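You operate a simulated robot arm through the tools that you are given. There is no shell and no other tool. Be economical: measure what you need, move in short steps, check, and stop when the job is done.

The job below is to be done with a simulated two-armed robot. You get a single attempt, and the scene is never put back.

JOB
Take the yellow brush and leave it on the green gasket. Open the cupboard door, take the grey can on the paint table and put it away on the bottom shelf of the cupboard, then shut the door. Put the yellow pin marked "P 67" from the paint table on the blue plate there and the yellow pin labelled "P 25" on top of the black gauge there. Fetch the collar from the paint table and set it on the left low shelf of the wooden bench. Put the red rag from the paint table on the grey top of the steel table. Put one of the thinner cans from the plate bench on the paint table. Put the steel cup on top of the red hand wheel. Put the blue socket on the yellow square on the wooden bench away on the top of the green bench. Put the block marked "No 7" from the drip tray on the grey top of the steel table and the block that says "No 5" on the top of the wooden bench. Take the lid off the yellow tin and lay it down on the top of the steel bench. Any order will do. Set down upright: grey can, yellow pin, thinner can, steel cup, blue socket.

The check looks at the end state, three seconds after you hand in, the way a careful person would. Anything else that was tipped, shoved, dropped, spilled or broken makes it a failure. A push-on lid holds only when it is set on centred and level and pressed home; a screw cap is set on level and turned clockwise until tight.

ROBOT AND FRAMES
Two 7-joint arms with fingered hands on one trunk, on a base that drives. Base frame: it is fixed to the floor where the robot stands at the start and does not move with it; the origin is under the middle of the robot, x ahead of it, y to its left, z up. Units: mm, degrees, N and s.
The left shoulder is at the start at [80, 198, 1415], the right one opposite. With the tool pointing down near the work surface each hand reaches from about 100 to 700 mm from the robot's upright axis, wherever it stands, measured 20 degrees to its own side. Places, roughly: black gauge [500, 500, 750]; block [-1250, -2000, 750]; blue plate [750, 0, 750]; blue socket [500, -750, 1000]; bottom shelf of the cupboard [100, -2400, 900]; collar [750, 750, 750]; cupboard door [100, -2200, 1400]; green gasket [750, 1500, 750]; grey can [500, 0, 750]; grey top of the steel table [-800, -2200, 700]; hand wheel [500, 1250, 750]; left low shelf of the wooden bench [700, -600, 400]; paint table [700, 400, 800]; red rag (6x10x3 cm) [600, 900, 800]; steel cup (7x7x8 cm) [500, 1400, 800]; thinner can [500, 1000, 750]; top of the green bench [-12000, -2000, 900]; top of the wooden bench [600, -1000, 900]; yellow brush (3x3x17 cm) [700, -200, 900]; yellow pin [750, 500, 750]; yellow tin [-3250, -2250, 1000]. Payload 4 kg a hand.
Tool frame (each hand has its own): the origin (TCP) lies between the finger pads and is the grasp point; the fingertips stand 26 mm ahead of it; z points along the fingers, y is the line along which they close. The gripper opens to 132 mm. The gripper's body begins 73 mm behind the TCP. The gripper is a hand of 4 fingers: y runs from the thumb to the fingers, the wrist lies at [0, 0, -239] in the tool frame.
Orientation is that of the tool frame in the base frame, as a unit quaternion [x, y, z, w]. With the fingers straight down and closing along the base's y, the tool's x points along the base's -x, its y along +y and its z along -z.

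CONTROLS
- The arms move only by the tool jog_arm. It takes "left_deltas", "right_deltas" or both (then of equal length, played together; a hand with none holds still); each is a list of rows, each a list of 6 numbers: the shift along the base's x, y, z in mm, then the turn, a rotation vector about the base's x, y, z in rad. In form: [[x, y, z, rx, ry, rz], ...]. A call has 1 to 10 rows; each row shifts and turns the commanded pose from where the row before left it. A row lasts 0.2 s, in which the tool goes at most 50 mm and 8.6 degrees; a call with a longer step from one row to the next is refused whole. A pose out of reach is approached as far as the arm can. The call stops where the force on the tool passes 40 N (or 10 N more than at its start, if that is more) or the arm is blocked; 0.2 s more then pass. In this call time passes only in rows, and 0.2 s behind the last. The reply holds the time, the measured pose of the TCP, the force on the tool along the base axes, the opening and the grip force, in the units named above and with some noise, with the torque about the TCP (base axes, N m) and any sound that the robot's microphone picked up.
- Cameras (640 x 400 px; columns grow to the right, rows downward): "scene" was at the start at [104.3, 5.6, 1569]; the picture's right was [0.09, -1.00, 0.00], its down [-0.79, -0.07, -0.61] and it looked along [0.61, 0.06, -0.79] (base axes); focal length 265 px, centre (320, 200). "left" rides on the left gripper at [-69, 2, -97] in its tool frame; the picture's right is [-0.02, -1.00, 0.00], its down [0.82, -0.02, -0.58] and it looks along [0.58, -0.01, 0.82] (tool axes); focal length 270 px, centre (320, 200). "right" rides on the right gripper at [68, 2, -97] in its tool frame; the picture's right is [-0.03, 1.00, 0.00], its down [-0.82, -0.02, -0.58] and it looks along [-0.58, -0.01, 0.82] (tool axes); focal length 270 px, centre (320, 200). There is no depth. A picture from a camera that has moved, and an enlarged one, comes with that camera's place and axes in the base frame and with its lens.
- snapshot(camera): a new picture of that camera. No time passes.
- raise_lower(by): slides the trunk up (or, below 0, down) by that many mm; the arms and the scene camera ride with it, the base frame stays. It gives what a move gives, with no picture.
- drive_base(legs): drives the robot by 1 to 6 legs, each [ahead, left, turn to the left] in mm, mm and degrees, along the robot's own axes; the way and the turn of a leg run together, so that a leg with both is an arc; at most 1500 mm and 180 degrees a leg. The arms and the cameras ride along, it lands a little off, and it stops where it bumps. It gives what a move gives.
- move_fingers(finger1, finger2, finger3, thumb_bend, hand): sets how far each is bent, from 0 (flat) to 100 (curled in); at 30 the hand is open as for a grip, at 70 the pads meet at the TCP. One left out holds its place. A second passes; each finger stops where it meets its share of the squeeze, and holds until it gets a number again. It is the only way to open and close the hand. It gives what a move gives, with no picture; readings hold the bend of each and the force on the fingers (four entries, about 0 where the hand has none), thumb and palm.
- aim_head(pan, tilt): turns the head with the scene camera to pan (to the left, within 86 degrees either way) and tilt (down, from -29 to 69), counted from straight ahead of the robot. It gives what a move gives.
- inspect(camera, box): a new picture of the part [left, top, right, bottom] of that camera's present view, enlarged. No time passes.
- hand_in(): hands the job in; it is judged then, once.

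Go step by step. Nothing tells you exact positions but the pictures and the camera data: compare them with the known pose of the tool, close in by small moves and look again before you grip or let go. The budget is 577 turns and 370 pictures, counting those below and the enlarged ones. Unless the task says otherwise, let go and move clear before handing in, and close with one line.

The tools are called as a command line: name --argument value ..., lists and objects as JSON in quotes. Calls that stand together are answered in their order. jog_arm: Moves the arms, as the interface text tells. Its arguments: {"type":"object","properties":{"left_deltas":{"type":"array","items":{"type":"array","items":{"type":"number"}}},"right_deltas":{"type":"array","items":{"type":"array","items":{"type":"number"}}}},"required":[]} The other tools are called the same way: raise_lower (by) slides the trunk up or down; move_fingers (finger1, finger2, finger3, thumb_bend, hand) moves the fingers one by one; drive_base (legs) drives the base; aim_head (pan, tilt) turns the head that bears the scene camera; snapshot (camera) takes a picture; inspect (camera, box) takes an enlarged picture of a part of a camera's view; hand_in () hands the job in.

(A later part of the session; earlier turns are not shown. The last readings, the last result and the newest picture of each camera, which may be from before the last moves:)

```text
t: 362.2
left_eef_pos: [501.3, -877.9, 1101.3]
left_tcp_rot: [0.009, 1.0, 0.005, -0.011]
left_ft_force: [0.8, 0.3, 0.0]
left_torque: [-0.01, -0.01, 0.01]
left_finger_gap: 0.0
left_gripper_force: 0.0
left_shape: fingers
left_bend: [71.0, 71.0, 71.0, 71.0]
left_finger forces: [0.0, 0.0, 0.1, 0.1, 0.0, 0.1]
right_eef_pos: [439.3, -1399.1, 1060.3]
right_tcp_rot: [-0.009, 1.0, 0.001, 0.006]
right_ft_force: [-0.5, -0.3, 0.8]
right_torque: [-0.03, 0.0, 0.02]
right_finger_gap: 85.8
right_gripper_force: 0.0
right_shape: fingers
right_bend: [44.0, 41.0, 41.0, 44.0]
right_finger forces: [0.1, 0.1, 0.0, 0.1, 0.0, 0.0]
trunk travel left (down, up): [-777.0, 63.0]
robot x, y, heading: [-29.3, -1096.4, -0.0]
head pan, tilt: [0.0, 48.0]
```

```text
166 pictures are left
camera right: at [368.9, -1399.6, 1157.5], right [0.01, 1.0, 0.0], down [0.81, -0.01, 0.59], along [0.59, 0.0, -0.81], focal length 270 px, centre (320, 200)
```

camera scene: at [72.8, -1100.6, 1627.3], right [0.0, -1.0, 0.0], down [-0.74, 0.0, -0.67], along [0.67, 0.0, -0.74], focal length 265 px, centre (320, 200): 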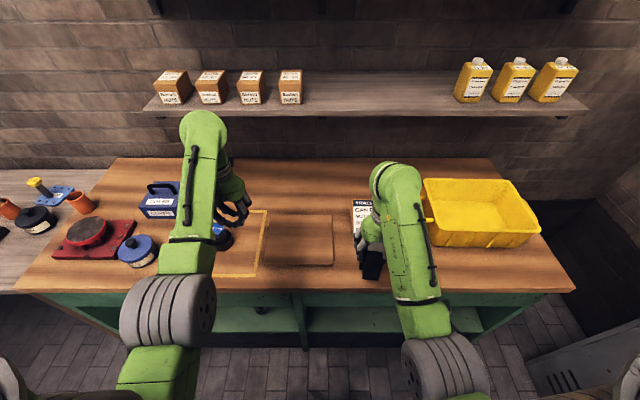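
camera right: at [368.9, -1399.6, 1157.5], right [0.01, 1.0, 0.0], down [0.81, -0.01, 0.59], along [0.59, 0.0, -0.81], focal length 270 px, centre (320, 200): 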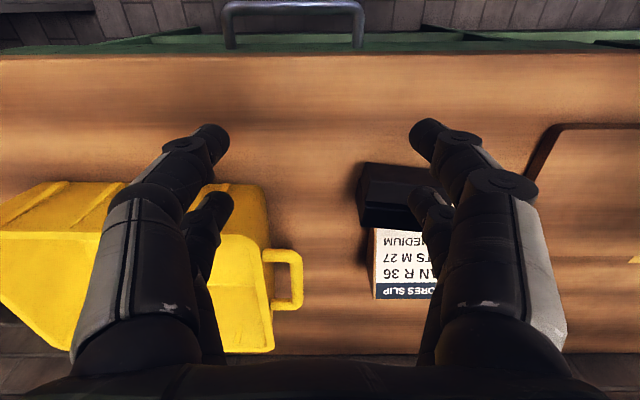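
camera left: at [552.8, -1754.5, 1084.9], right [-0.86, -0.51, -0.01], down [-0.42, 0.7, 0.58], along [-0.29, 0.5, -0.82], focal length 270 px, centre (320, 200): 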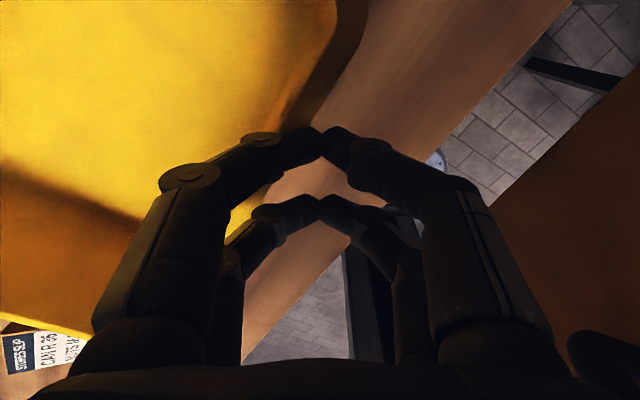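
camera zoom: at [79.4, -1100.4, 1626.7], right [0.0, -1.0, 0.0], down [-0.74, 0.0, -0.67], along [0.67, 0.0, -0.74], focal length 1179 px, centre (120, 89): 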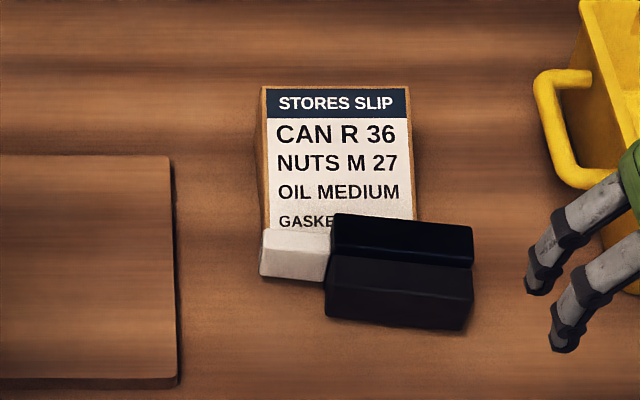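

The block lies flat and stable on the bench top; the slip stand has not moved, and the blocks need not stand upright. Next, the blue socket with the left hand.

move_fingers --hand "left" --finger1 36 --finger2 36 --finger3 36 --thumb_bend 36

drive_base --legs '[[0, 90, 0]]'

snapshot --camera "left"

snapshot --camera "scene"

```text
t: 363.2
left_eef_pos: [499.5, -877.3, 1101.6]
left_tcp_rot: [0.01, 1.0, 0.006, -0.01]
left_ft_force: [-0.7, 0.1, -0.8]
left_torque: [0.01, 0.03, 0.0]
left_finger_gap: 112.6
left_gripper_force: 0.0
left_shape: fingers
left_bend: [36.0, 36.0, 36.0, 36.0]
left_finger forces: [0.1, 0.0, 0.1, 0.0, 0.0, 0.0]
right_eef_pos: [436.9, -1399.0, 1061.0]
right_tcp_rot: [-0.009, 1.0, 0.0, 0.007]
right_ft_force: [0.0, -0.5, 0.9]
right_torque: [0.0, 0.01, -0.03]
right_finger_gap: 85.8
right_gripper_force: 0.1
right_shape: fingers
right_bend: [44.0, 41.0, 41.0, 44.0]
right_finger forces: [0.1, 0.0, 0.1, 0.1, 0.0, 0.0]
trunk travel left (down, up): [-777.0, 63.0]
robot x, y, heading: [-29.1, -1097.8, -0.1]
head pan, tilt: [0.0, 48.0]
```

```text
t: 364.3
left_eef_pos: [500.3, -798.2, 1103.9]
left_tcp_rot: [0.011, 1.0, 0.01, -0.01]
left_ft_force: [-0.1, 0.6, 0.5]
left_torque: [0.06, 0.01, -0.03]
left_finger_gap: 112.8
left_gripper_force: 0.1
left_shape: fingers
left_bend: [36.0, 36.0, 36.0, 36.0]
left_finger forces: [0.1, 0.0, 0.0, 0.1, 0.0, 0.0]
right_eef_pos: [435.7, -1318.5, 1058.7]
right_tcp_rot: [-0.007, 1.0, 0.005, 0.007]
right_ft_force: [0.4, -0.3, -0.5]
right_torque: [0.03, -0.02, -0.02]
right_finger_gap: 85.6
right_gripper_force: 0.1
right_shape: fingers
right_bend: [44.0, 41.0, 41.0, 44.0]
right_finger forces: [0.0, 0.0, 0.1, 0.0, 0.0, 0.1]
trunk travel left (down, up): [-777.0, 63.0]
robot x, y, heading: [-35.7, -1012.7, -0.3]
head pan, tilt: [0.0, 48.0]
```

```text
165 pictures are left
camera left: at [569.5, -797.8, 1199.5], right [0.0, -1.0, -0.02], down [-0.81, -0.01, 0.59], along [-0.59, 0.01, -0.81], focal length 270 px, centre (320, 200)
```

left: 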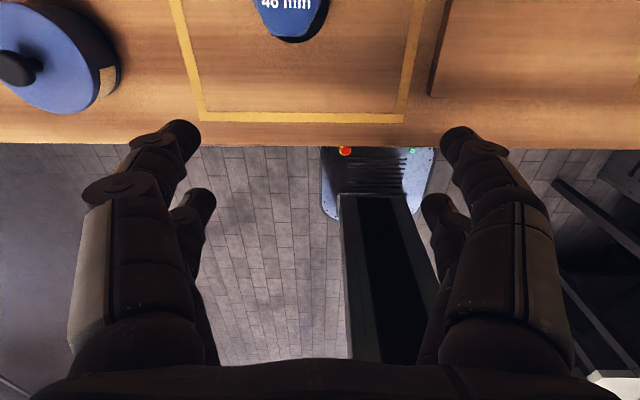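

```text
164 pictures are left
camera scene: at [77.4, -1023.0, 1626.8], right [0.0, -1.0, -0.01], down [-0.74, 0.01, -0.67], along [0.67, 0.0, -0.74], focal length 265 px, centre (320, 200)
```

scene: 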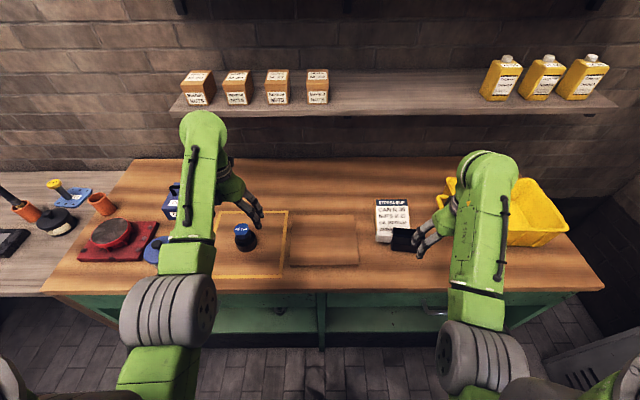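

jog_arm --left_deltas '[[21, 8, -30, 0, 0, 0], [21, 8, -30, 0, 0, 0], [20, 8, -35, 0, 0, 0]]'

snapshot --camera "left"

```text
t: 365.1
left_eef_pos: [563.7, -766.6, 1007.2]
left_tcp_rot: [0.011, 1.0, 0.004, -0.009]
left_ft_force: [-0.1, 0.5, -0.2]
left_torque: [0.03, 0.01, 0.0]
left_finger_gap: 112.7
left_gripper_force: 0.1
left_shape: fingers
left_bend: [36.0, 36.0, 36.0, 36.0]
left_finger forces: [0.0, 0.1, 0.0, 0.0, 0.1, 0.0]
right_eef_pos: [437.9, -1311.5, 1061.9]
right_tcp_rot: [-0.007, 1.0, -0.001, 0.006]
right_ft_force: [0.8, -0.1, 0.5]
right_torque: [-0.04, 0.02, 0.0]
right_finger_gap: 86.0
right_gripper_force: 0.1
right_shape: fingers
right_bend: [44.0, 41.0, 41.0, 44.0]
right_finger forces: [0.0, 0.1, 0.0, 0.0, 0.0, 0.0]
trunk travel left (down, up): [-777.0, 63.0]
robot x, y, heading: [-31.9, -1006.0, 0.0]
head pan, tilt: [0.0, 48.0]
```

```text
163 pictures are left
camera left: at [633.6, -765.3, 1102.5], right [0.0, -1.0, -0.01], down [-0.81, -0.01, 0.59], along [-0.59, 0.01, -0.81], focal length 270 px, centre (320, 200)
```

left: 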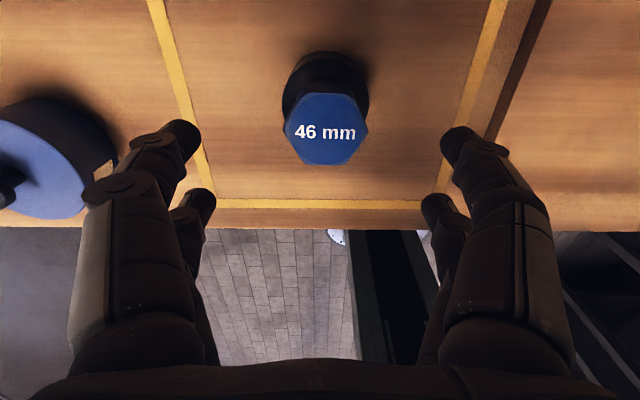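

jog_arm --left_deltas '[[1, -3, -30, 0, 0, 0], [1, -2, -30, 0, 0, 0]]'

snapshot --camera "left"

```text
t: 365.7
left_eef_pos: [565.9, -773.1, 945.9]
left_tcp_rot: [0.011, 1.0, 0.005, -0.009]
left_ft_force: [0.5, -1.0, -1.3]
left_torque: [-0.02, -0.01, -0.01]
left_finger_gap: 113.1
left_gripper_force: 0.2
left_shape: fingers
left_bend: [36.0, 36.0, 36.0, 36.0]
left_finger forces: [0.0, 0.0, 0.0, 0.1, 0.0, 0.1]
right_eef_pos: [438.5, -1311.1, 1061.1]
right_tcp_rot: [-0.006, 1.0, 0.0, 0.007]
right_ft_force: [0.3, 0.1, -0.1]
right_torque: [-0.02, 0.0, 0.0]
right_finger_gap: 86.1
right_gripper_force: 0.1
right_shape: fingers
right_bend: [44.0, 41.0, 41.0, 44.0]
right_finger forces: [0.0, 0.1, 0.0, 0.0, 0.0, 0.1]
trunk travel left (down, up): [-777.0, 63.0]
robot x, y, heading: [-33.2, -1009.5, -0.2]
head pan, tilt: [0.0, 48.0]
```

```text
162 pictures are left
camera left: at [635.1, -771.4, 1042.3], right [0.0, -1.0, -0.01], down [-0.81, -0.01, 0.59], along [-0.59, 0.01, -0.81], focal length 270 px, centre (320, 200)
```

left: 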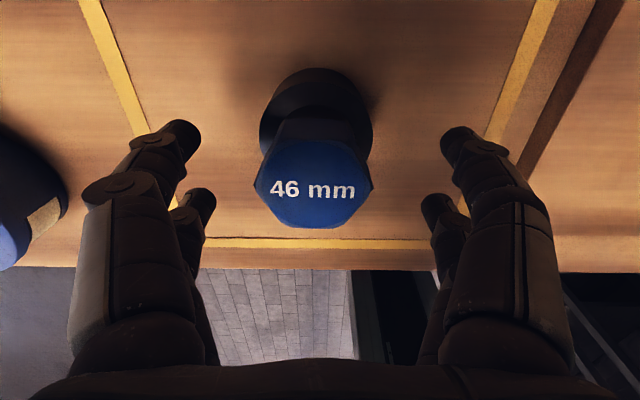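

jog_arm --left_deltas '[[0, 5, -20, 0, 0, 0], [0, 1, -18, 0, 0, 0]]'

move_fingers --hand "left" --finger1 68 --finger2 68 --finger3 68 --thumb_bend 68

snapshot --camera "left"

```text
t: 366.3
left_eef_pos: [565.3, -765.5, 909.3]
left_tcp_rot: [0.01, 1.0, 0.005, -0.009]
left_ft_force: [0.1, -0.5, -0.1]
left_torque: [-0.01, 0.01, -0.03]
left_finger_gap: 113.0
left_gripper_force: 0.1
left_shape: fingers
left_bend: [36.0, 36.0, 36.0, 36.0]
left_finger forces: [0.1, 0.0, 0.0, 0.1, 0.0, 0.0]
right_eef_pos: [437.3, -1311.1, 1061.2]
right_tcp_rot: [-0.007, 1.0, 0.001, 0.006]
right_ft_force: [-0.3, 0.0, -0.4]
right_torque: [0.0, 0.01, 0.02]
right_finger_gap: 85.8
right_gripper_force: 0.1
right_shape: fingers
right_bend: [44.0, 41.0, 41.0, 44.0]
right_finger forces: [0.0, 0.0, 0.0, 0.1, 0.0, 0.0]
trunk travel left (down, up): [-777.0, 63.0]
robot x, y, heading: [-31.5, -1006.4, -0.2]
head pan, tilt: [0.0, 48.0]
```

```text
t: 367.3
left_eef_pos: [564.9, -765.4, 908.6]
left_tcp_rot: [0.009, 1.0, 0.005, -0.01]
left_ft_force: [0.6, 0.7, 0.2]
left_torque: [0.0, 0.0, 0.02]
left_finger_gap: 51.0
left_gripper_force: 20.6
left_shape: fingers
left_bend: [54.0, 58.0, 60.0, 61.0]
left_finger forces: [11.4, 8.9, 5.5, 0.0, 15.0, 0.0]
right_eef_pos: [437.9, -1311.5, 1061.6]
right_tcp_rot: [-0.007, 1.0, 0.0, 0.005]
right_ft_force: [-0.6, -0.1, -0.7]
right_torque: [0.01, -0.01, 0.0]
right_finger_gap: 86.0
right_gripper_force: 0.1
right_shape: fingers
right_bend: [44.0, 41.0, 41.0, 44.0]
right_finger forces: [0.0, 0.0, 0.0, 0.0, 0.0, 0.0]
trunk travel left (down, up): [-777.0, 63.0]
robot x, y, heading: [-33.0, -1008.1, -0.3]
head pan, tilt: [0.0, 48.0]
```

```text
161 pictures are left
camera left: at [634.5, -764.1, 1004.4], right [0.0, -1.0, -0.01], down [-0.8, -0.01, 0.59], along [-0.59, 0.01, -0.8], focal length 270 px, centre (320, 200)
```

left: 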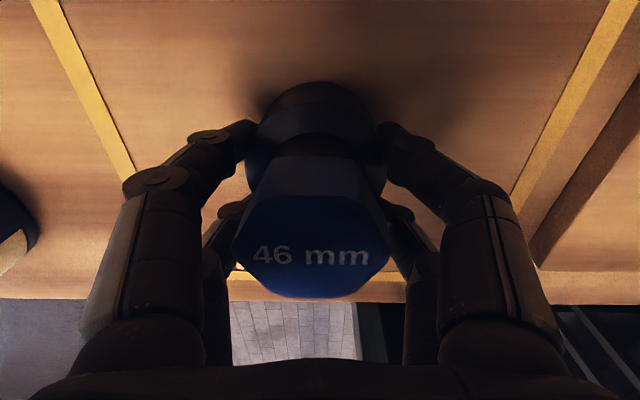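

jog_arm --left_deltas '[[0, 0, 15, 0, 0, 0], [0, 0, 35, 0, 0, 0], [-20, 0, 40, 0, 0, 0], [-20, 0, 30, 0, 0, 0]]'

snapshot --camera "left"

snapshot --camera "scene"

```text
t: 368.3
left_eef_pos: [521.2, -765.4, 1030.3]
left_tcp_rot: [0.01, 1.0, 0.006, -0.009]
left_ft_force: [0.4, 1.0, -5.3]
left_torque: [-0.01, 0.06, 0.04]
left_finger_gap: 51.4
left_gripper_force: 19.9
left_shape: fingers
left_bend: [54.0, 58.0, 60.0, 61.0]
left_finger forces: [11.5, 8.8, 5.7, 0.0, 15.0, 0.1]
right_eef_pos: [435.8, -1312.2, 1062.7]
right_tcp_rot: [-0.007, 1.0, 0.0, 0.008]
right_ft_force: [-1.4, -0.1, -0.6]
right_torque: [0.0, -0.06, 0.01]
right_finger_gap: 85.8
right_gripper_force: 0.1
right_shape: fingers
right_bend: [44.0, 41.0, 41.0, 44.0]
right_finger forces: [0.0, 0.0, 0.1, 0.1, 0.1, 0.1]
trunk travel left (down, up): [-777.0, 63.0]
robot x, y, heading: [-31.2, -1008.5, -0.1]
head pan, tilt: [0.0, 48.0]
```

```text
160 pictures are left
camera left: at [591.4, -764.3, 1124.9], right [0.0, -1.0, -0.01], down [-0.81, -0.01, 0.59], along [-0.59, 0.01, -0.81], focal length 270 px, centre (320, 200)
```

left: 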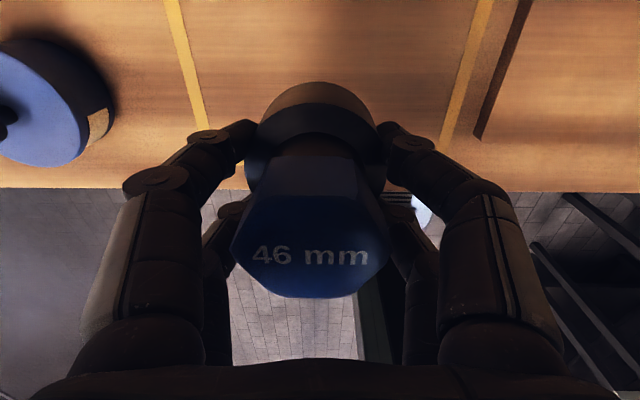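

```text
159 pictures are left
camera scene: at [75.9, -1010.5, 1627.0], right [0.0, -1.0, 0.0], down [-0.74, 0.0, -0.67], along [0.67, 0.0, -0.74], focal length 265 px, centre (320, 200)
```

scene: 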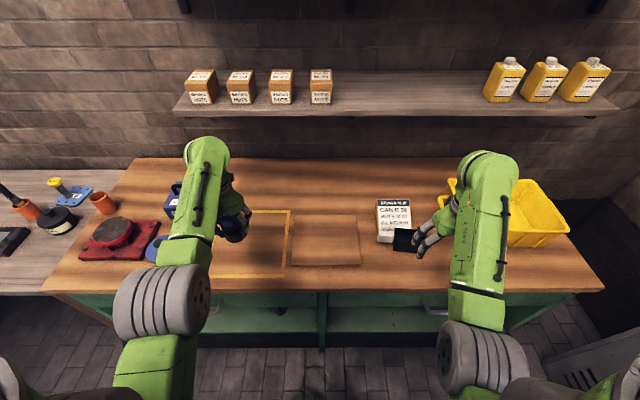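

The socket is held upright. I back off and turn toward the far (west) part of the hall to see the way.

drive_base --legs '[[-600, 0, 0], [0, 0, 180]]'

aim_head --pan 0 --tilt 15

snapshot --camera "scene"

aim_head --pan 40 --tilt 20

snapshot --camera "scene"

```text
t: 379.1
left_eef_pos: [-1183.7, -1252.0, 1027.8]
left_tcp_rot: [1.0, -0.007, 0.009, 0.005]
left_ft_force: [-0.2, 0.1, -5.3]
left_torque: [0.03, -0.06, 0.02]
left_finger_gap: 50.7
left_gripper_force: 19.7
left_shape: fingers
left_bend: [54.0, 58.0, 61.0, 61.0]
left_finger forces: [11.5, 8.4, 4.8, 0.0, 14.4, 0.1]
right_eef_pos: [-1101.9, -706.9, 1061.5]
right_tcp_rot: [1.0, 0.01, -0.007, 0.0]
right_ft_force: [0.4, -0.2, 0.0]
right_torque: [-0.01, -0.02, 0.02]
right_finger_gap: 85.7
right_gripper_force: 0.0
right_shape: fingers
right_bend: [44.0, 41.0, 41.0, 44.0]
right_finger forces: [0.1, 0.0, 0.0, 0.0, 0.1, 0.1]
trunk travel left (down, up): [-777.0, 63.0]
robot x, y, heading: [-627.8, -1007.3, -180.0]
head pan, tilt: [0.0, 48.0]
```

```text
t: 380.0
left_eef_pos: [-1184.4, -1254.4, 1027.2]
left_tcp_rot: [1.0, -0.007, 0.009, 0.004]
left_ft_force: [-0.5, 0.5, -5.6]
left_torque: [0.03, -0.03, -0.04]
left_finger_gap: 50.5
left_gripper_force: 19.1
left_shape: fingers
left_bend: [54.0, 58.0, 61.0, 61.0]
left_finger forces: [11.6, 8.6, 4.7, 0.0, 14.4, 0.1]
right_eef_pos: [-1101.6, -707.8, 1062.4]
right_tcp_rot: [1.0, 0.011, -0.007, 0.0]
right_ft_force: [0.1, -0.6, 1.0]
right_torque: [0.0, -0.01, -0.03]
right_finger_gap: 85.7
right_gripper_force: 0.1
right_shape: fingers
right_bend: [44.0, 41.0, 41.0, 44.0]
right_finger forces: [0.0, 0.1, 0.0, 0.0, 0.0, 0.1]
trunk travel left (down, up): [-777.0, 63.0]
robot x, y, heading: [-627.7, -1003.7, -179.9]
head pan, tilt: [0.0, 15.0]
```

```text
158 pictures are left
camera scene: at [-755.9, -1008.9, 1677.7], right [0.0, 1.0, 0.0], down [0.26, 0.0, -0.97], along [-0.97, 0.0, -0.26], focal length 265 px, centre (320, 200)
```

scene: 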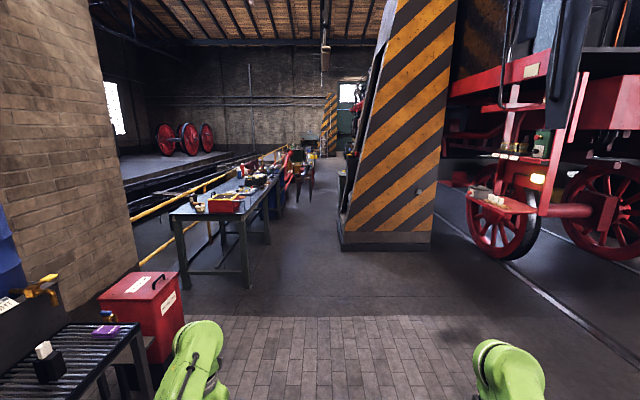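

```text
t: 381.1
left_eef_pos: [-1184.8, -1252.8, 1026.8]
left_tcp_rot: [1.0, -0.007, 0.01, 0.005]
left_ft_force: [0.1, 0.2, -5.6]
left_torque: [-0.01, -0.01, 0.02]
left_finger_gap: 50.9
left_gripper_force: 19.7
left_shape: fingers
left_bend: [54.0, 58.0, 61.0, 61.0]
left_finger forces: [11.6, 8.5, 4.8, 0.0, 14.4, 0.0]
right_eef_pos: [-1100.9, -708.5, 1062.1]
right_tcp_rot: [1.0, 0.011, -0.006, 0.001]
right_ft_force: [-0.7, -0.3, -0.3]
right_torque: [0.0, 0.03, 0.02]
right_finger_gap: 85.7
right_gripper_force: 0.1
right_shape: fingers
right_bend: [44.0, 41.0, 41.0, 44.0]
right_finger forces: [0.0, 0.0, 0.1, 0.0, 0.1, 0.0]
trunk travel left (down, up): [-777.0, 63.0]
robot x, y, heading: [-634.0, -1006.2, -179.6]
head pan, tilt: [40.0, 20.0]
```

```text
157 pictures are left
camera scene: at [-733.7, -1068.4, 1669.7], right [-0.65, 0.76, 0.0], down [0.26, 0.22, -0.94], along [-0.72, -0.61, -0.34], focal length 265 px, centre (320, 200)
```

scene: 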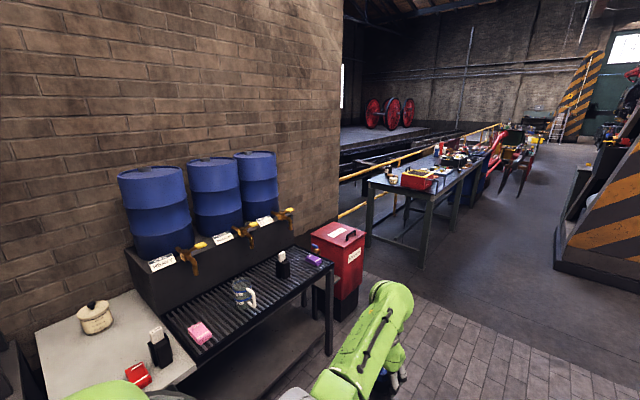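

There's a clear corridor along y about -1200 between the steel benches on the left and the striped pillar. I drive toward the first steel bench.

drive_base --legs '[[1500, 150, 0], [300, 50, 0]]'

aim_head --pan 30 --tilt 25

snapshot --camera "scene"

```text
refused: leg 1 is longer than a leg can be; nothing moved
```

```text
t: 381.8
left_eef_pos: [-1184.5, -1253.2, 1027.4]
left_tcp_rot: [1.0, -0.007, 0.01, 0.004]
left_ft_force: [-0.1, -0.6, -4.9]
left_torque: [0.02, -0.04, 0.05]
left_finger_gap: 50.7
left_gripper_force: 18.9
left_shape: fingers
left_bend: [54.0, 58.0, 61.0, 61.0]
left_finger forces: [11.6, 8.5, 4.8, 0.1, 14.5, 0.1]
right_eef_pos: [-1100.9, -707.1, 1061.4]
right_tcp_rot: [1.0, 0.01, -0.006, 0.0]
right_ft_force: [0.4, -0.7, 0.9]
right_torque: [-0.02, 0.01, -0.01]
right_finger_gap: 85.7
right_gripper_force: 0.0
right_shape: fingers
right_bend: [44.0, 41.0, 41.0, 44.0]
right_finger forces: [0.0, 0.0, 0.0, 0.0, 0.1, 0.0]
trunk travel left (down, up): [-777.0, 63.0]
robot x, y, heading: [-634.1, -1007.6, -179.8]
head pan, tilt: [30.0, 25.0]
```

```text
156 pictures are left
camera scene: at [-742.1, -1054.8, 1661.6], right [-0.5, 0.86, 0.0], down [0.37, 0.21, -0.91], along [-0.78, -0.46, -0.42], focal length 265 px, centre (320, 200)
```

scene: 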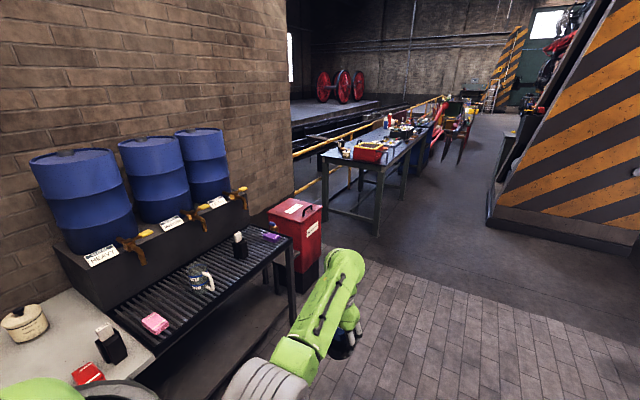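

drive_base --legs '[[1400, 120, 0], [400, 80, 0]]'

snapshot --camera "scene"

```text
t: 391.0
left_eef_pos: [-2984.1, -1457.0, 1030.2]
left_tcp_rot: [1.0, -0.007, 0.009, 0.006]
left_ft_force: [0.2, 0.4, -6.3]
left_torque: [0.03, -0.05, 0.03]
left_finger_gap: 50.8
left_gripper_force: 19.8
left_shape: fingers
left_bend: [54.0, 58.0, 61.0, 61.0]
left_finger forces: [11.5, 8.6, 5.1, 0.1, 14.4, 0.0]
right_eef_pos: [-2902.4, -911.6, 1062.6]
right_tcp_rot: [1.0, 0.012, -0.007, 0.001]
right_ft_force: [0.0, 0.7, 0.1]
right_torque: [-0.03, 0.0, -0.01]
right_finger_gap: 86.0
right_gripper_force: 0.1
right_shape: fingers
right_bend: [44.0, 41.0, 41.0, 44.0]
right_finger forces: [0.0, 0.1, 0.0, 0.0, 0.0, 0.0]
trunk travel left (down, up): [-777.0, 63.0]
robot x, y, heading: [-2428.1, -1209.4, -179.8]
head pan, tilt: [30.0, 25.0]
```

```text
155 pictures are left
camera scene: at [-2539.9, -1257.5, 1661.9], right [-0.5, 0.86, 0.0], down [0.36, 0.21, -0.91], along [-0.78, -0.46, -0.42], focal length 265 px, centre (320, 200)
```

scene: 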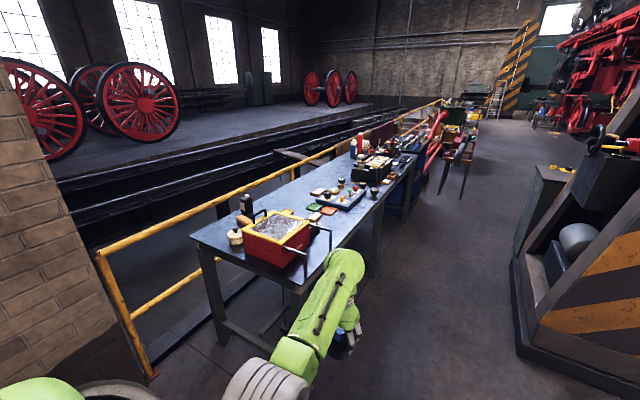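

inspect --camera "scene" --box '[190, 120, 430, 280]'

```text
2.50 times, centred on (310, 200) of scene
camera zoom: at [-2539.9, -1257.5, 1661.9], right [-0.5, 0.86, 0.0], down [0.36, 0.21, -0.91], along [-0.78, -0.46, -0.42], focal length 663 px, centre (345, 200)
```

zoom: 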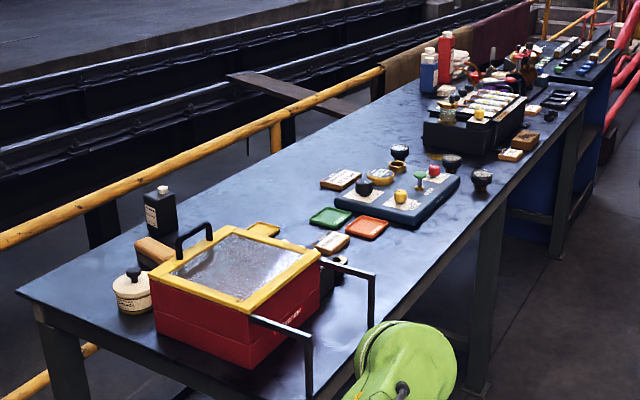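

The cream-yellow tin with a knobbed lid stands near the bench's near corner, at about (-3283, -2178), matching the given place. I approach from the corner, facing south-west.

drive_base --legs '[[0, 0, 45], [450, 211, 0]]'

aim_head --pan 0 --tilt 42

snapshot --camera "scene"

```text
t: 395.9
left_eef_pos: [-2826.3, -2242.7, 1029.4]
left_tcp_rot: [0.928, 0.372, 0.01, 0.001]
left_ft_force: [-0.4, 0.2, -5.7]
left_torque: [0.01, -0.02, 0.01]
left_finger_gap: 50.4
left_gripper_force: 19.6
left_shape: fingers
left_bend: [54.0, 58.0, 61.0, 61.0]
left_finger forces: [11.5, 8.5, 4.9, 0.0, 14.4, 0.0]
right_eef_pos: [-3149.5, -1794.8, 1062.5]
right_tcp_rot: [0.922, 0.388, -0.006, 0.002]
right_ft_force: [-1.3, 0.4, -0.5]
right_torque: [0.0, 0.0, -0.03]
right_finger_gap: 85.7
right_gripper_force: 0.1
right_shape: fingers
right_bend: [44.0, 41.0, 41.0, 44.0]
right_finger forces: [0.0, 0.0, 0.0, 0.0, 0.1, 0.0]
trunk travel left (down, up): [-777.0, 63.0]
robot x, y, heading: [-2604.8, -1677.5, -135.6]
head pan, tilt: [30.0, 25.0]
```

```text
t: 396.9
left_eef_pos: [-2829.0, -2244.3, 1026.4]
left_tcp_rot: [0.929, 0.371, 0.011, 0.0]
left_ft_force: [-0.5, 0.4, -6.4]
left_torque: [0.05, -0.04, -0.02]
left_finger_gap: 50.6
left_gripper_force: 19.8
left_shape: fingers
left_bend: [54.0, 58.0, 61.0, 61.0]
left_finger forces: [11.4, 8.6, 4.9, 0.1, 14.4, 0.1]
right_eef_pos: [-3151.9, -1795.9, 1060.7]
right_tcp_rot: [0.922, 0.388, -0.006, 0.003]
right_ft_force: [0.3, 0.8, -0.4]
right_torque: [0.0, 0.0, -0.01]
right_finger_gap: 86.0
right_gripper_force: 0.0
right_shape: fingers
right_bend: [44.0, 41.0, 41.0, 44.0]
right_finger forces: [0.0, 0.1, 0.0, 0.1, 0.1, 0.0]
trunk travel left (down, up): [-777.0, 63.0]
robot x, y, heading: [-2608.1, -1683.2, -135.3]
head pan, tilt: [0.0, 42.0]
```

```text
153 pictures are left
camera scene: at [-2687.7, -1763.2, 1635.3], right [-0.7, 0.71, 0.0], down [0.48, 0.47, -0.74], along [-0.53, -0.52, -0.67], focal length 265 px, centre (320, 200)
```

scene: 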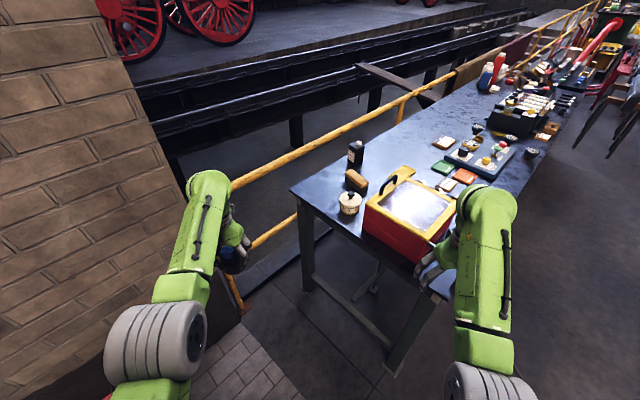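

raise_lower --by 60

jog_arm --right_deltas '[[27, -27, 0, 0, 0, 0], [27, -27, 0, 0, 0, 0], [27, -27, 0, 0, 0, 0], [27, -27, 0, 0, 0, 0]]'

drive_base --legs '[[270, 33, 0.3]]'

snapshot --camera "scene"

snapshot --camera "right"

```text
t: 397.9
left_eef_pos: [-2827.3, -2244.2, 1087.6]
left_tcp_rot: [0.929, 0.371, 0.011, 0.0]
left_ft_force: [-0.5, 0.5, -5.7]
left_torque: [0.06, -0.01, 0.02]
left_finger_gap: 50.5
left_gripper_force: 19.6
left_shape: fingers
left_bend: [54.0, 58.0, 61.0, 61.0]
left_finger forces: [11.6, 8.5, 4.9, 0.1, 14.4, 0.0]
right_eef_pos: [-3151.7, -1795.7, 1120.8]
right_tcp_rot: [0.921, 0.389, -0.006, 0.003]
right_ft_force: [0.3, -0.2, 0.1]
right_torque: [0.04, 0.03, 0.02]
right_finger_gap: 86.0
right_gripper_force: 0.1
right_shape: fingers
right_bend: [44.0, 41.0, 41.0, 44.0]
right_finger forces: [0.1, 0.0, 0.1, 0.1, 0.0, 0.0]
trunk travel left (down, up): [-837.0, 3.0]
robot x, y, heading: [-2605.5, -1680.1, -135.3]
head pan, tilt: [0.0, 42.0]
```

```text
t: 398.9
left_eef_pos: [-2828.0, -2243.3, 1087.7]
left_tcp_rot: [0.929, 0.371, 0.011, 0.0]
left_ft_force: [-0.4, -0.3, -5.6]
left_torque: [0.04, -0.01, 0.02]
left_finger_gap: 50.7
left_gripper_force: 20.2
left_shape: fingers
left_bend: [54.0, 58.0, 61.0, 61.0]
left_finger forces: [11.5, 8.6, 4.9, 0.1, 14.5, 0.0]
right_eef_pos: [-3042.9, -1905.5, 1121.5]
right_tcp_rot: [0.922, 0.387, -0.006, 0.003]
right_ft_force: [-0.9, 0.2, -0.6]
right_torque: [0.02, 0.01, 0.0]
right_finger_gap: 86.1
right_gripper_force: 0.1
right_shape: fingers
right_bend: [44.0, 41.0, 41.0, 44.0]
right_finger forces: [0.1, 0.0, 0.1, 0.0, 0.0, 0.0]
trunk travel left (down, up): [-837.0, 3.0]
robot x, y, heading: [-2604.0, -1675.8, -135.1]
head pan, tilt: [0.0, 42.0]
```

```text
t: 400.8
left_eef_pos: [-2990.2, -2454.2, 1089.3]
left_tcp_rot: [0.927, 0.374, 0.009, 0.002]
left_ft_force: [-0.5, 0.3, -5.9]
left_torque: [-0.02, 0.01, 0.03]
left_finger_gap: 50.7
left_gripper_force: 19.5
left_shape: fingers
left_bend: [54.0, 58.0, 61.0, 61.0]
left_finger forces: [11.5, 8.6, 5.1, 0.0, 14.3, 0.1]
right_eef_pos: [-3207.7, -2116.9, 1123.1]
right_tcp_rot: [0.92, 0.391, -0.007, 0.003]
right_ft_force: [0.8, 1.1, 1.2]
right_torque: [-0.04, 0.0, 0.02]
right_finger_gap: 85.9
right_gripper_force: 0.1
right_shape: fingers
right_bend: [44.0, 41.0, 41.0, 44.0]
right_finger forces: [0.0, 0.1, 0.1, 0.0, 0.0, 0.1]
trunk travel left (down, up): [-837.0, 3.0]
robot x, y, heading: [-2772.5, -1895.8, -135.0]
head pan, tilt: [0.0, 42.0]
```

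```text
152 pictures are left
camera scene: at [-2850.7, -1970.9, 1695.8], right [-0.71, 0.71, 0.0], down [0.47, 0.47, -0.75], along [-0.53, -0.53, -0.67], focal length 265 px, centre (320, 200)
```

scene: 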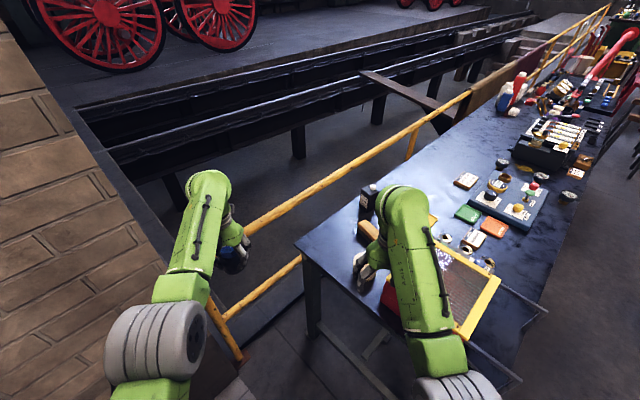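

```text
151 pictures are left
camera right: at [-3158.2, -2067.5, 1219.7], right [0.7, -0.71, 0.0], down [-0.58, -0.57, 0.59], along [-0.42, -0.41, -0.81], focal length 270 px, centre (320, 200)
```

right: 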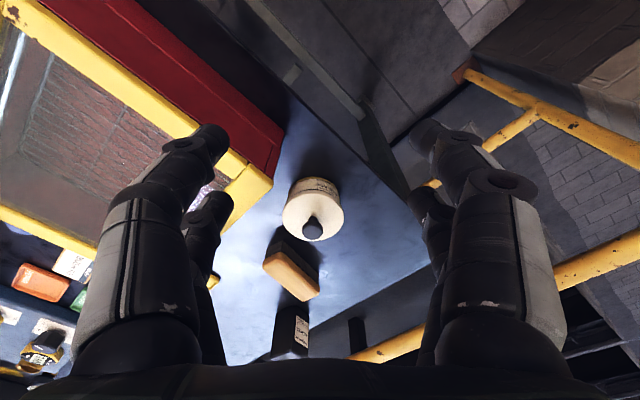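

The tin's lid is at about (-3315, -2208), close to the red box (top z about 996). I bring the right hand above the lid's knob.

jog_arm --right_deltas '[[-36, -30, 0, 0, 0, 0], [-36, -30, 0, 0, 0, 0], [-35, -30, -15, 0, 0, 0], [0, 0, -30, 0, 0, 0]]'

snapshot --camera "right"

snapshot --camera "scene"

```text
t: 401.8
left_eef_pos: [-2992.2, -2458.1, 1087.5]
left_tcp_rot: [0.927, 0.375, 0.011, 0.0]
left_ft_force: [0.0, 0.2, -4.9]
left_torque: [0.02, -0.01, 0.03]
left_finger_gap: 50.5
left_gripper_force: 19.8
left_shape: fingers
left_bend: [54.0, 58.0, 61.0, 61.0]
left_finger forces: [11.6, 8.4, 5.0, 0.0, 14.4, 0.0]
right_eef_pos: [-3318.9, -2209.7, 1076.7]
right_tcp_rot: [0.921, 0.39, -0.006, 0.002]
right_ft_force: [0.6, -0.8, 0.3]
right_torque: [0.02, 0.01, 0.03]
right_finger_gap: 85.8
right_gripper_force: 0.1
right_shape: fingers
right_bend: [44.0, 41.0, 41.0, 44.0]
right_finger forces: [0.0, 0.0, 0.0, 0.0, 0.1, 0.0]
trunk travel left (down, up): [-837.0, 3.0]
robot x, y, heading: [-2774.1, -1890.5, -134.8]
head pan, tilt: [0.0, 42.0]
```

```text
150 pictures are left
camera right: at [-3269.2, -2161.4, 1172.6], right [0.7, -0.71, 0.0], down [-0.58, -0.57, 0.59], along [-0.42, -0.41, -0.81], focal length 270 px, centre (320, 200)
```

right: 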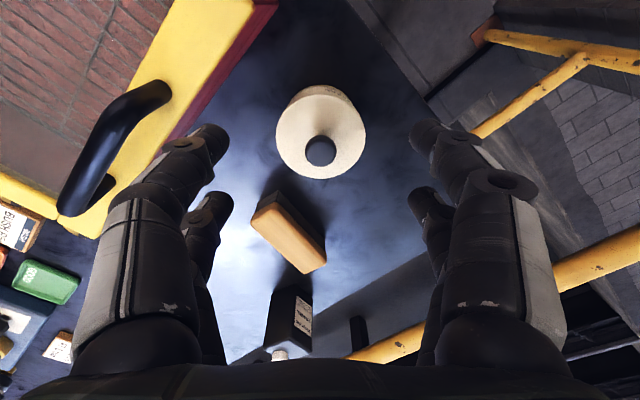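

```text
149 pictures are left
camera scene: at [-2855.2, -1976.7, 1695.3], right [-0.71, 0.71, 0.0], down [0.47, 0.47, -0.74], along [-0.52, -0.53, -0.67], focal length 265 px, centre (320, 200)
```

scene: 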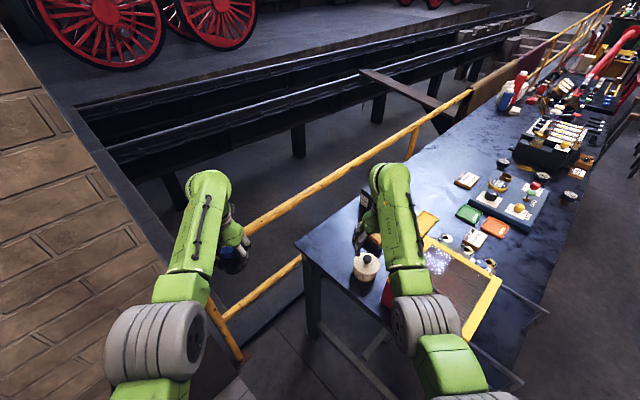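

The knob is at about (-3351, -2240, top about 940). I move over it, pre-close the fingers a bit and look again.

move_fingers --hand "right" --finger1 53 --finger2 53 --finger3 53 --thumb_bend 53

jog_arm --right_deltas '[[-16, -15, -10, 0, 0, 0], [-16, -15, -25, 0, 0, 0], [0, 0, -35, 0, 0, 0]]'

snapshot --camera "right"

```text
t: 402.8
left_eef_pos: [-2991.0, -2457.4, 1088.6]
left_tcp_rot: [0.927, 0.375, 0.011, 0.0]
left_ft_force: [-0.1, -0.5, -5.3]
left_torque: [0.02, 0.01, 0.01]
left_finger_gap: 50.5
left_gripper_force: 19.2
left_shape: fingers
left_bend: [54.0, 58.0, 61.0, 61.0]
left_finger forces: [11.6, 8.5, 4.9, 0.1, 14.4, 0.0]
right_eef_pos: [-3317.4, -2209.2, 1077.2]
right_tcp_rot: [0.92, 0.391, -0.006, 0.003]
right_ft_force: [-0.6, 1.5, 0.2]
right_torque: [-0.02, 0.02, 0.0]
right_finger_gap: 56.4
right_gripper_force: 0.1
right_shape: fingers
right_bend: [53.0, 53.0, 53.0, 53.0]
right_finger forces: [0.0, 0.1, 0.1, 0.0, 0.1, 0.0]
trunk travel left (down, up): [-837.0, 3.0]
robot x, y, heading: [-2774.6, -1894.2, -135.0]
head pan, tilt: [0.0, 42.0]
```

```text
t: 403.6
left_eef_pos: [-2991.6, -2458.1, 1087.1]
left_tcp_rot: [0.927, 0.374, 0.011, 0.001]
left_ft_force: [0.0, -0.5, -5.4]
left_torque: [0.06, -0.02, -0.01]
left_finger_gap: 50.4
left_gripper_force: 20.3
left_shape: fingers
left_bend: [54.0, 58.0, 61.0, 61.0]
left_finger forces: [11.6, 8.5, 5.1, 0.0, 14.4, 0.0]
right_eef_pos: [-3350.1, -2239.8, 1006.8]
right_tcp_rot: [0.92, 0.391, -0.007, 0.003]
right_ft_force: [-0.4, 0.2, -0.2]
right_torque: [0.0, 0.04, 0.01]
right_finger_gap: 56.3
right_gripper_force: 0.0
right_shape: fingers
right_bend: [53.0, 53.0, 53.0, 53.0]
right_finger forces: [0.0, 0.0, 0.0, 0.1, 0.0, 0.0]
trunk travel left (down, up): [-837.0, 3.0]
robot x, y, heading: [-2775.4, -1891.4, -134.9]
head pan, tilt: [0.0, 42.0]
```

```text
148 pictures are left
camera right: at [-3300.4, -2190.5, 1103.0], right [0.7, -0.71, 0.0], down [-0.58, -0.57, 0.59], along [-0.42, -0.41, -0.81], focal length 270 px, centre (320, 200)
```

right: 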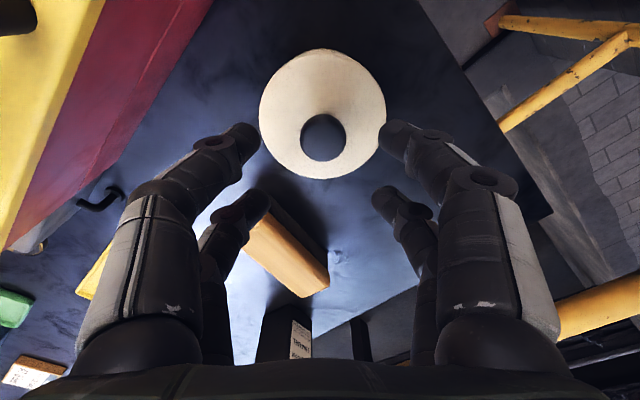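

The knob is at (-3345, -2236), about 27 mm wide, z 910–948. I fine-adjust, lower and grip it.

jog_arm --right_deltas '[[3, 3, -25, 0, 0, 0], [2, 1, -25, 0, 0, 0], [0, 0, -12, 0, 0, 0]]'

snapshot --camera "right"

```text
t: 404.4
left_eef_pos: [-2989.4, -2455.3, 1090.5]
left_tcp_rot: [0.927, 0.375, 0.01, 0.001]
left_ft_force: [-0.4, 0.4, -5.9]
left_torque: [0.03, -0.02, -0.01]
left_finger_gap: 50.5
left_gripper_force: 20.0
left_shape: fingers
left_bend: [54.0, 58.0, 61.0, 61.0]
left_finger forces: [11.6, 8.6, 5.0, 0.0, 14.4, 0.0]
right_eef_pos: [-3343.2, -2236.5, 949.5]
right_tcp_rot: [0.92, 0.391, -0.01, 0.004]
right_ft_force: [-3.9, -2.5, 12.7]
right_torque: [-0.26, -0.32, -0.16]
right_finger_gap: 56.2
right_gripper_force: 7.2
right_shape: fingers
right_bend: [55.0, 53.0, 53.0, 53.0]
right_finger forces: [11.4, 1.0, 1.2, 0.0, 0.5, 0.0]
trunk travel left (down, up): [-837.0, 3.0]
robot x, y, heading: [-2774.3, -1893.2, -135.1]
head pan, tilt: [0.0, 42.0]
```

```text
147 pictures are left
camera right: at [-3293.3, -2185.9, 1044.9], right [0.7, -0.71, 0.0], down [-0.57, -0.56, 0.6], along [-0.42, -0.42, -0.8], focal length 270 px, centre (320, 200)
```

right: 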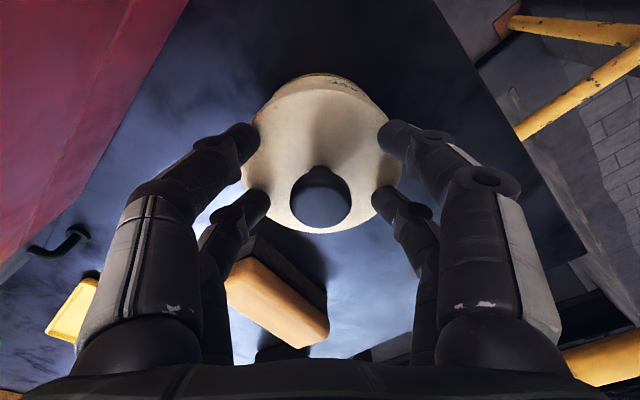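

The fingertips touch the lid top. I raise 5 mm and close on the knob.

jog_arm --right_deltas '[[0, 0, 5, 0, 0, 0]]'

move_fingers --hand "right" --finger1 72 --finger2 72 --finger3 72 --thumb_bend 72

snapshot --camera "right"

```text
t: 404.8
left_eef_pos: [-2991.8, -2458.6, 1088.1]
left_tcp_rot: [0.927, 0.374, 0.011, 0.0]
left_ft_force: [-0.3, 0.3, -6.0]
left_torque: [0.04, -0.02, 0.05]
left_finger_gap: 50.6
left_gripper_force: 19.5
left_shape: fingers
left_bend: [54.0, 58.0, 61.0, 61.0]
left_finger forces: [11.6, 8.5, 5.0, 0.0, 14.4, 0.0]
right_eef_pos: [-3344.1, -2235.3, 950.0]
right_tcp_rot: [0.921, 0.39, -0.006, 0.003]
right_ft_force: [-2.8, -2.7, 8.7]
right_torque: [-0.25, -0.12, -0.05]
right_finger_gap: 56.6
right_gripper_force: 4.8
right_shape: fingers
right_bend: [54.0, 53.0, 53.0, 53.0]
right_finger forces: [5.2, 1.6, 1.7, 0.0, 0.0, 0.0]
trunk travel left (down, up): [-837.0, 3.0]
robot x, y, heading: [-2777.4, -1893.1, -135.3]
head pan, tilt: [0.0, 42.0]
```

```text
t: 405.8
left_eef_pos: [-2991.3, -2457.6, 1088.6]
left_tcp_rot: [0.927, 0.374, 0.011, 0.0]
left_ft_force: [-0.2, 0.2, -6.4]
left_torque: [0.06, -0.01, 0.0]
left_finger_gap: 50.4
left_gripper_force: 20.4
left_shape: fingers
left_bend: [54.0, 58.0, 61.0, 61.0]
left_finger forces: [11.6, 8.5, 5.1, 0.0, 14.4, 0.0]
right_eef_pos: [-3344.0, -2236.0, 948.9]
right_tcp_rot: [0.921, 0.39, -0.006, 0.002]
right_ft_force: [-0.1, 0.6, -0.2]
right_torque: [0.04, -0.03, 0.01]
right_finger_gap: 0.1
right_gripper_force: 3.3
right_shape: fingers
right_bend: [71.0, 70.0, 70.0, 71.0]
right_finger forces: [0.0, 2.9, 3.1, 0.0, 0.0, 0.0]
trunk travel left (down, up): [-837.0, 3.0]
robot x, y, heading: [-2772.6, -1896.6, -135.0]
head pan, tilt: [0.0, 42.0]
heard: snap
```

```text
146 pictures are left
camera right: at [-3294.4, -2186.3, 1045.5], right [0.7, -0.71, 0.0], down [-0.58, -0.57, 0.59], along [-0.42, -0.41, -0.81], focal length 270 px, centre (320, 200)
```

right: 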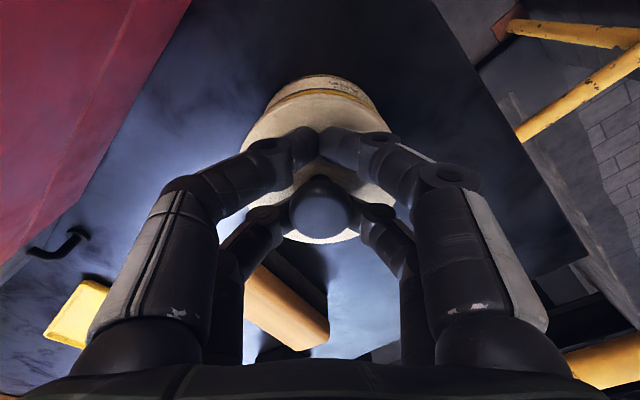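

A snap was heard: the lid has come loose, with the tin's yellow body visible below. I lift gently and look.

jog_arm --right_deltas '[[0, 0, 10, 0, 0, 0], [0, 0, 15, 0, 0, 0]]'

snapshot --camera "right"

inspect --camera "scene" --box '[310, 200, 450, 320]'

```text
t: 406.4
left_eef_pos: [-2991.5, -2457.4, 1087.8]
left_tcp_rot: [0.927, 0.374, 0.011, 0.0]
left_ft_force: [-0.7, -0.3, -6.1]
left_torque: [0.01, 0.0, -0.01]
left_finger_gap: 50.4
left_gripper_force: 19.5
left_shape: fingers
left_bend: [54.0, 58.0, 61.0, 61.0]
left_finger forces: [11.6, 8.5, 5.1, 0.1, 14.4, 0.0]
right_eef_pos: [-3343.4, -2236.4, 973.0]
right_tcp_rot: [0.92, 0.391, -0.005, 0.002]
right_ft_force: [0.0, -0.9, -0.7]
right_torque: [-0.01, 0.01, -0.02]
right_finger_gap: 0.3
right_gripper_force: 3.0
right_shape: fingers
right_bend: [71.0, 70.0, 70.0, 71.0]
right_finger forces: [0.0, 3.2, 3.4, 0.0, 0.1, 0.0]
trunk travel left (down, up): [-837.0, 3.0]
robot x, y, heading: [-2773.1, -1888.5, -135.1]
head pan, tilt: [0.0, 42.0]
```

```text
145 pictures are left
camera right: at [-3294.1, -2186.4, 1070.4], right [0.7, -0.71, 0.0], down [-0.58, -0.57, 0.59], along [-0.42, -0.41, -0.81], focal length 270 px, centre (320, 200)
```

right: 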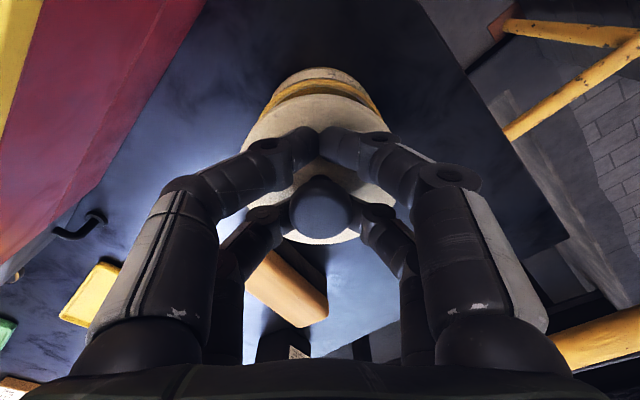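

```text
3.33 times, centred on (380, 260) of scene
camera zoom: at [-2853.8, -1975.5, 1695.3], right [-0.71, 0.71, 0.0], down [0.47, 0.47, -0.74], along [-0.53, -0.53, -0.67], focal length 884 px, centre (120, 0)
```

zoom: 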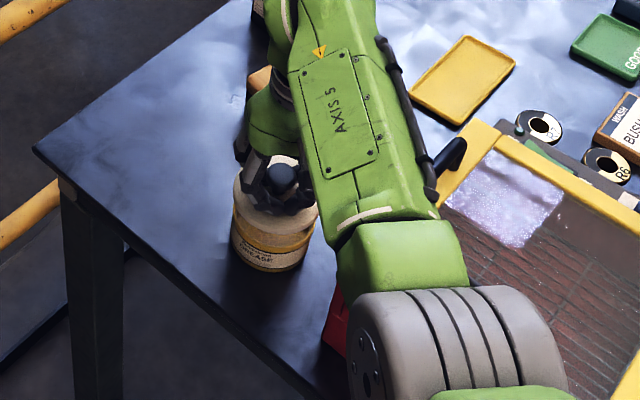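

The lid rises with the hand, off the tin. I lift it well clear.

jog_arm --right_deltas '[[0, 0, 25, 0, 0, 0], [0, 0, 30, 0, 0, 0], [0, 0, 30, 0, 0, 0]]'

snapshot --camera "right"

inspect --camera "scene" --box '[280, 180, 460, 330]'

```text
t: 407.2
left_eef_pos: [-2991.0, -2456.4, 1088.2]
left_tcp_rot: [0.927, 0.375, 0.011, 0.0]
left_ft_force: [1.1, 0.5, -5.8]
left_torque: [0.04, 0.01, -0.02]
left_finger_gap: 50.6
left_gripper_force: 19.3
left_shape: fingers
left_bend: [54.0, 58.0, 61.0, 61.0]
left_finger forces: [11.6, 8.4, 5.1, 0.0, 14.4, 0.0]
right_eef_pos: [-3343.6, -2234.8, 1059.8]
right_tcp_rot: [0.92, 0.392, -0.006, 0.003]
right_ft_force: [0.0, -0.3, -0.2]
right_torque: [0.0, -0.01, -0.01]
right_finger_gap: 0.1
right_gripper_force: 3.2
right_shape: fingers
right_bend: [71.0, 71.0, 71.0, 71.0]
right_finger forces: [0.0, 3.1, 3.2, 0.0, 0.0, 0.0]
trunk travel left (down, up): [-837.0, 3.0]
robot x, y, heading: [-2772.1, -1892.6, -134.9]
head pan, tilt: [0.0, 42.0]
```

```text
143 pictures are left
camera right: at [-3294.4, -2186.0, 1156.0], right [0.7, -0.71, 0.0], down [-0.58, -0.57, 0.59], along [-0.42, -0.41, -0.81], focal length 270 px, centre (320, 200)
```

right: 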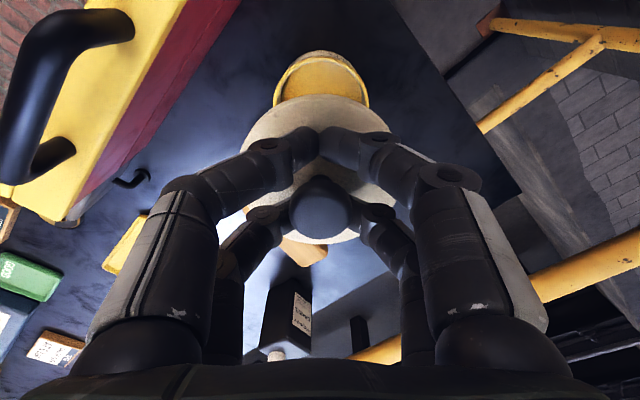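

```text
2.67 times, centred on (370, 255) of scene
camera zoom: at [-2853.9, -1975.6, 1695.3], right [-0.71, 0.71, 0.0], down [0.47, 0.47, -0.74], along [-0.52, -0.53, -0.67], focal length 707 px, centre (187, 53)
```

zoom: 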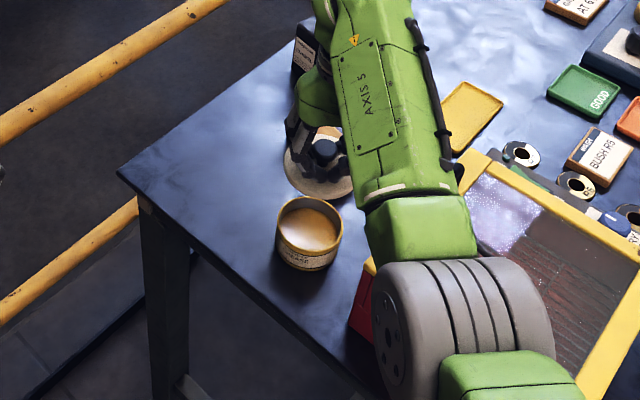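

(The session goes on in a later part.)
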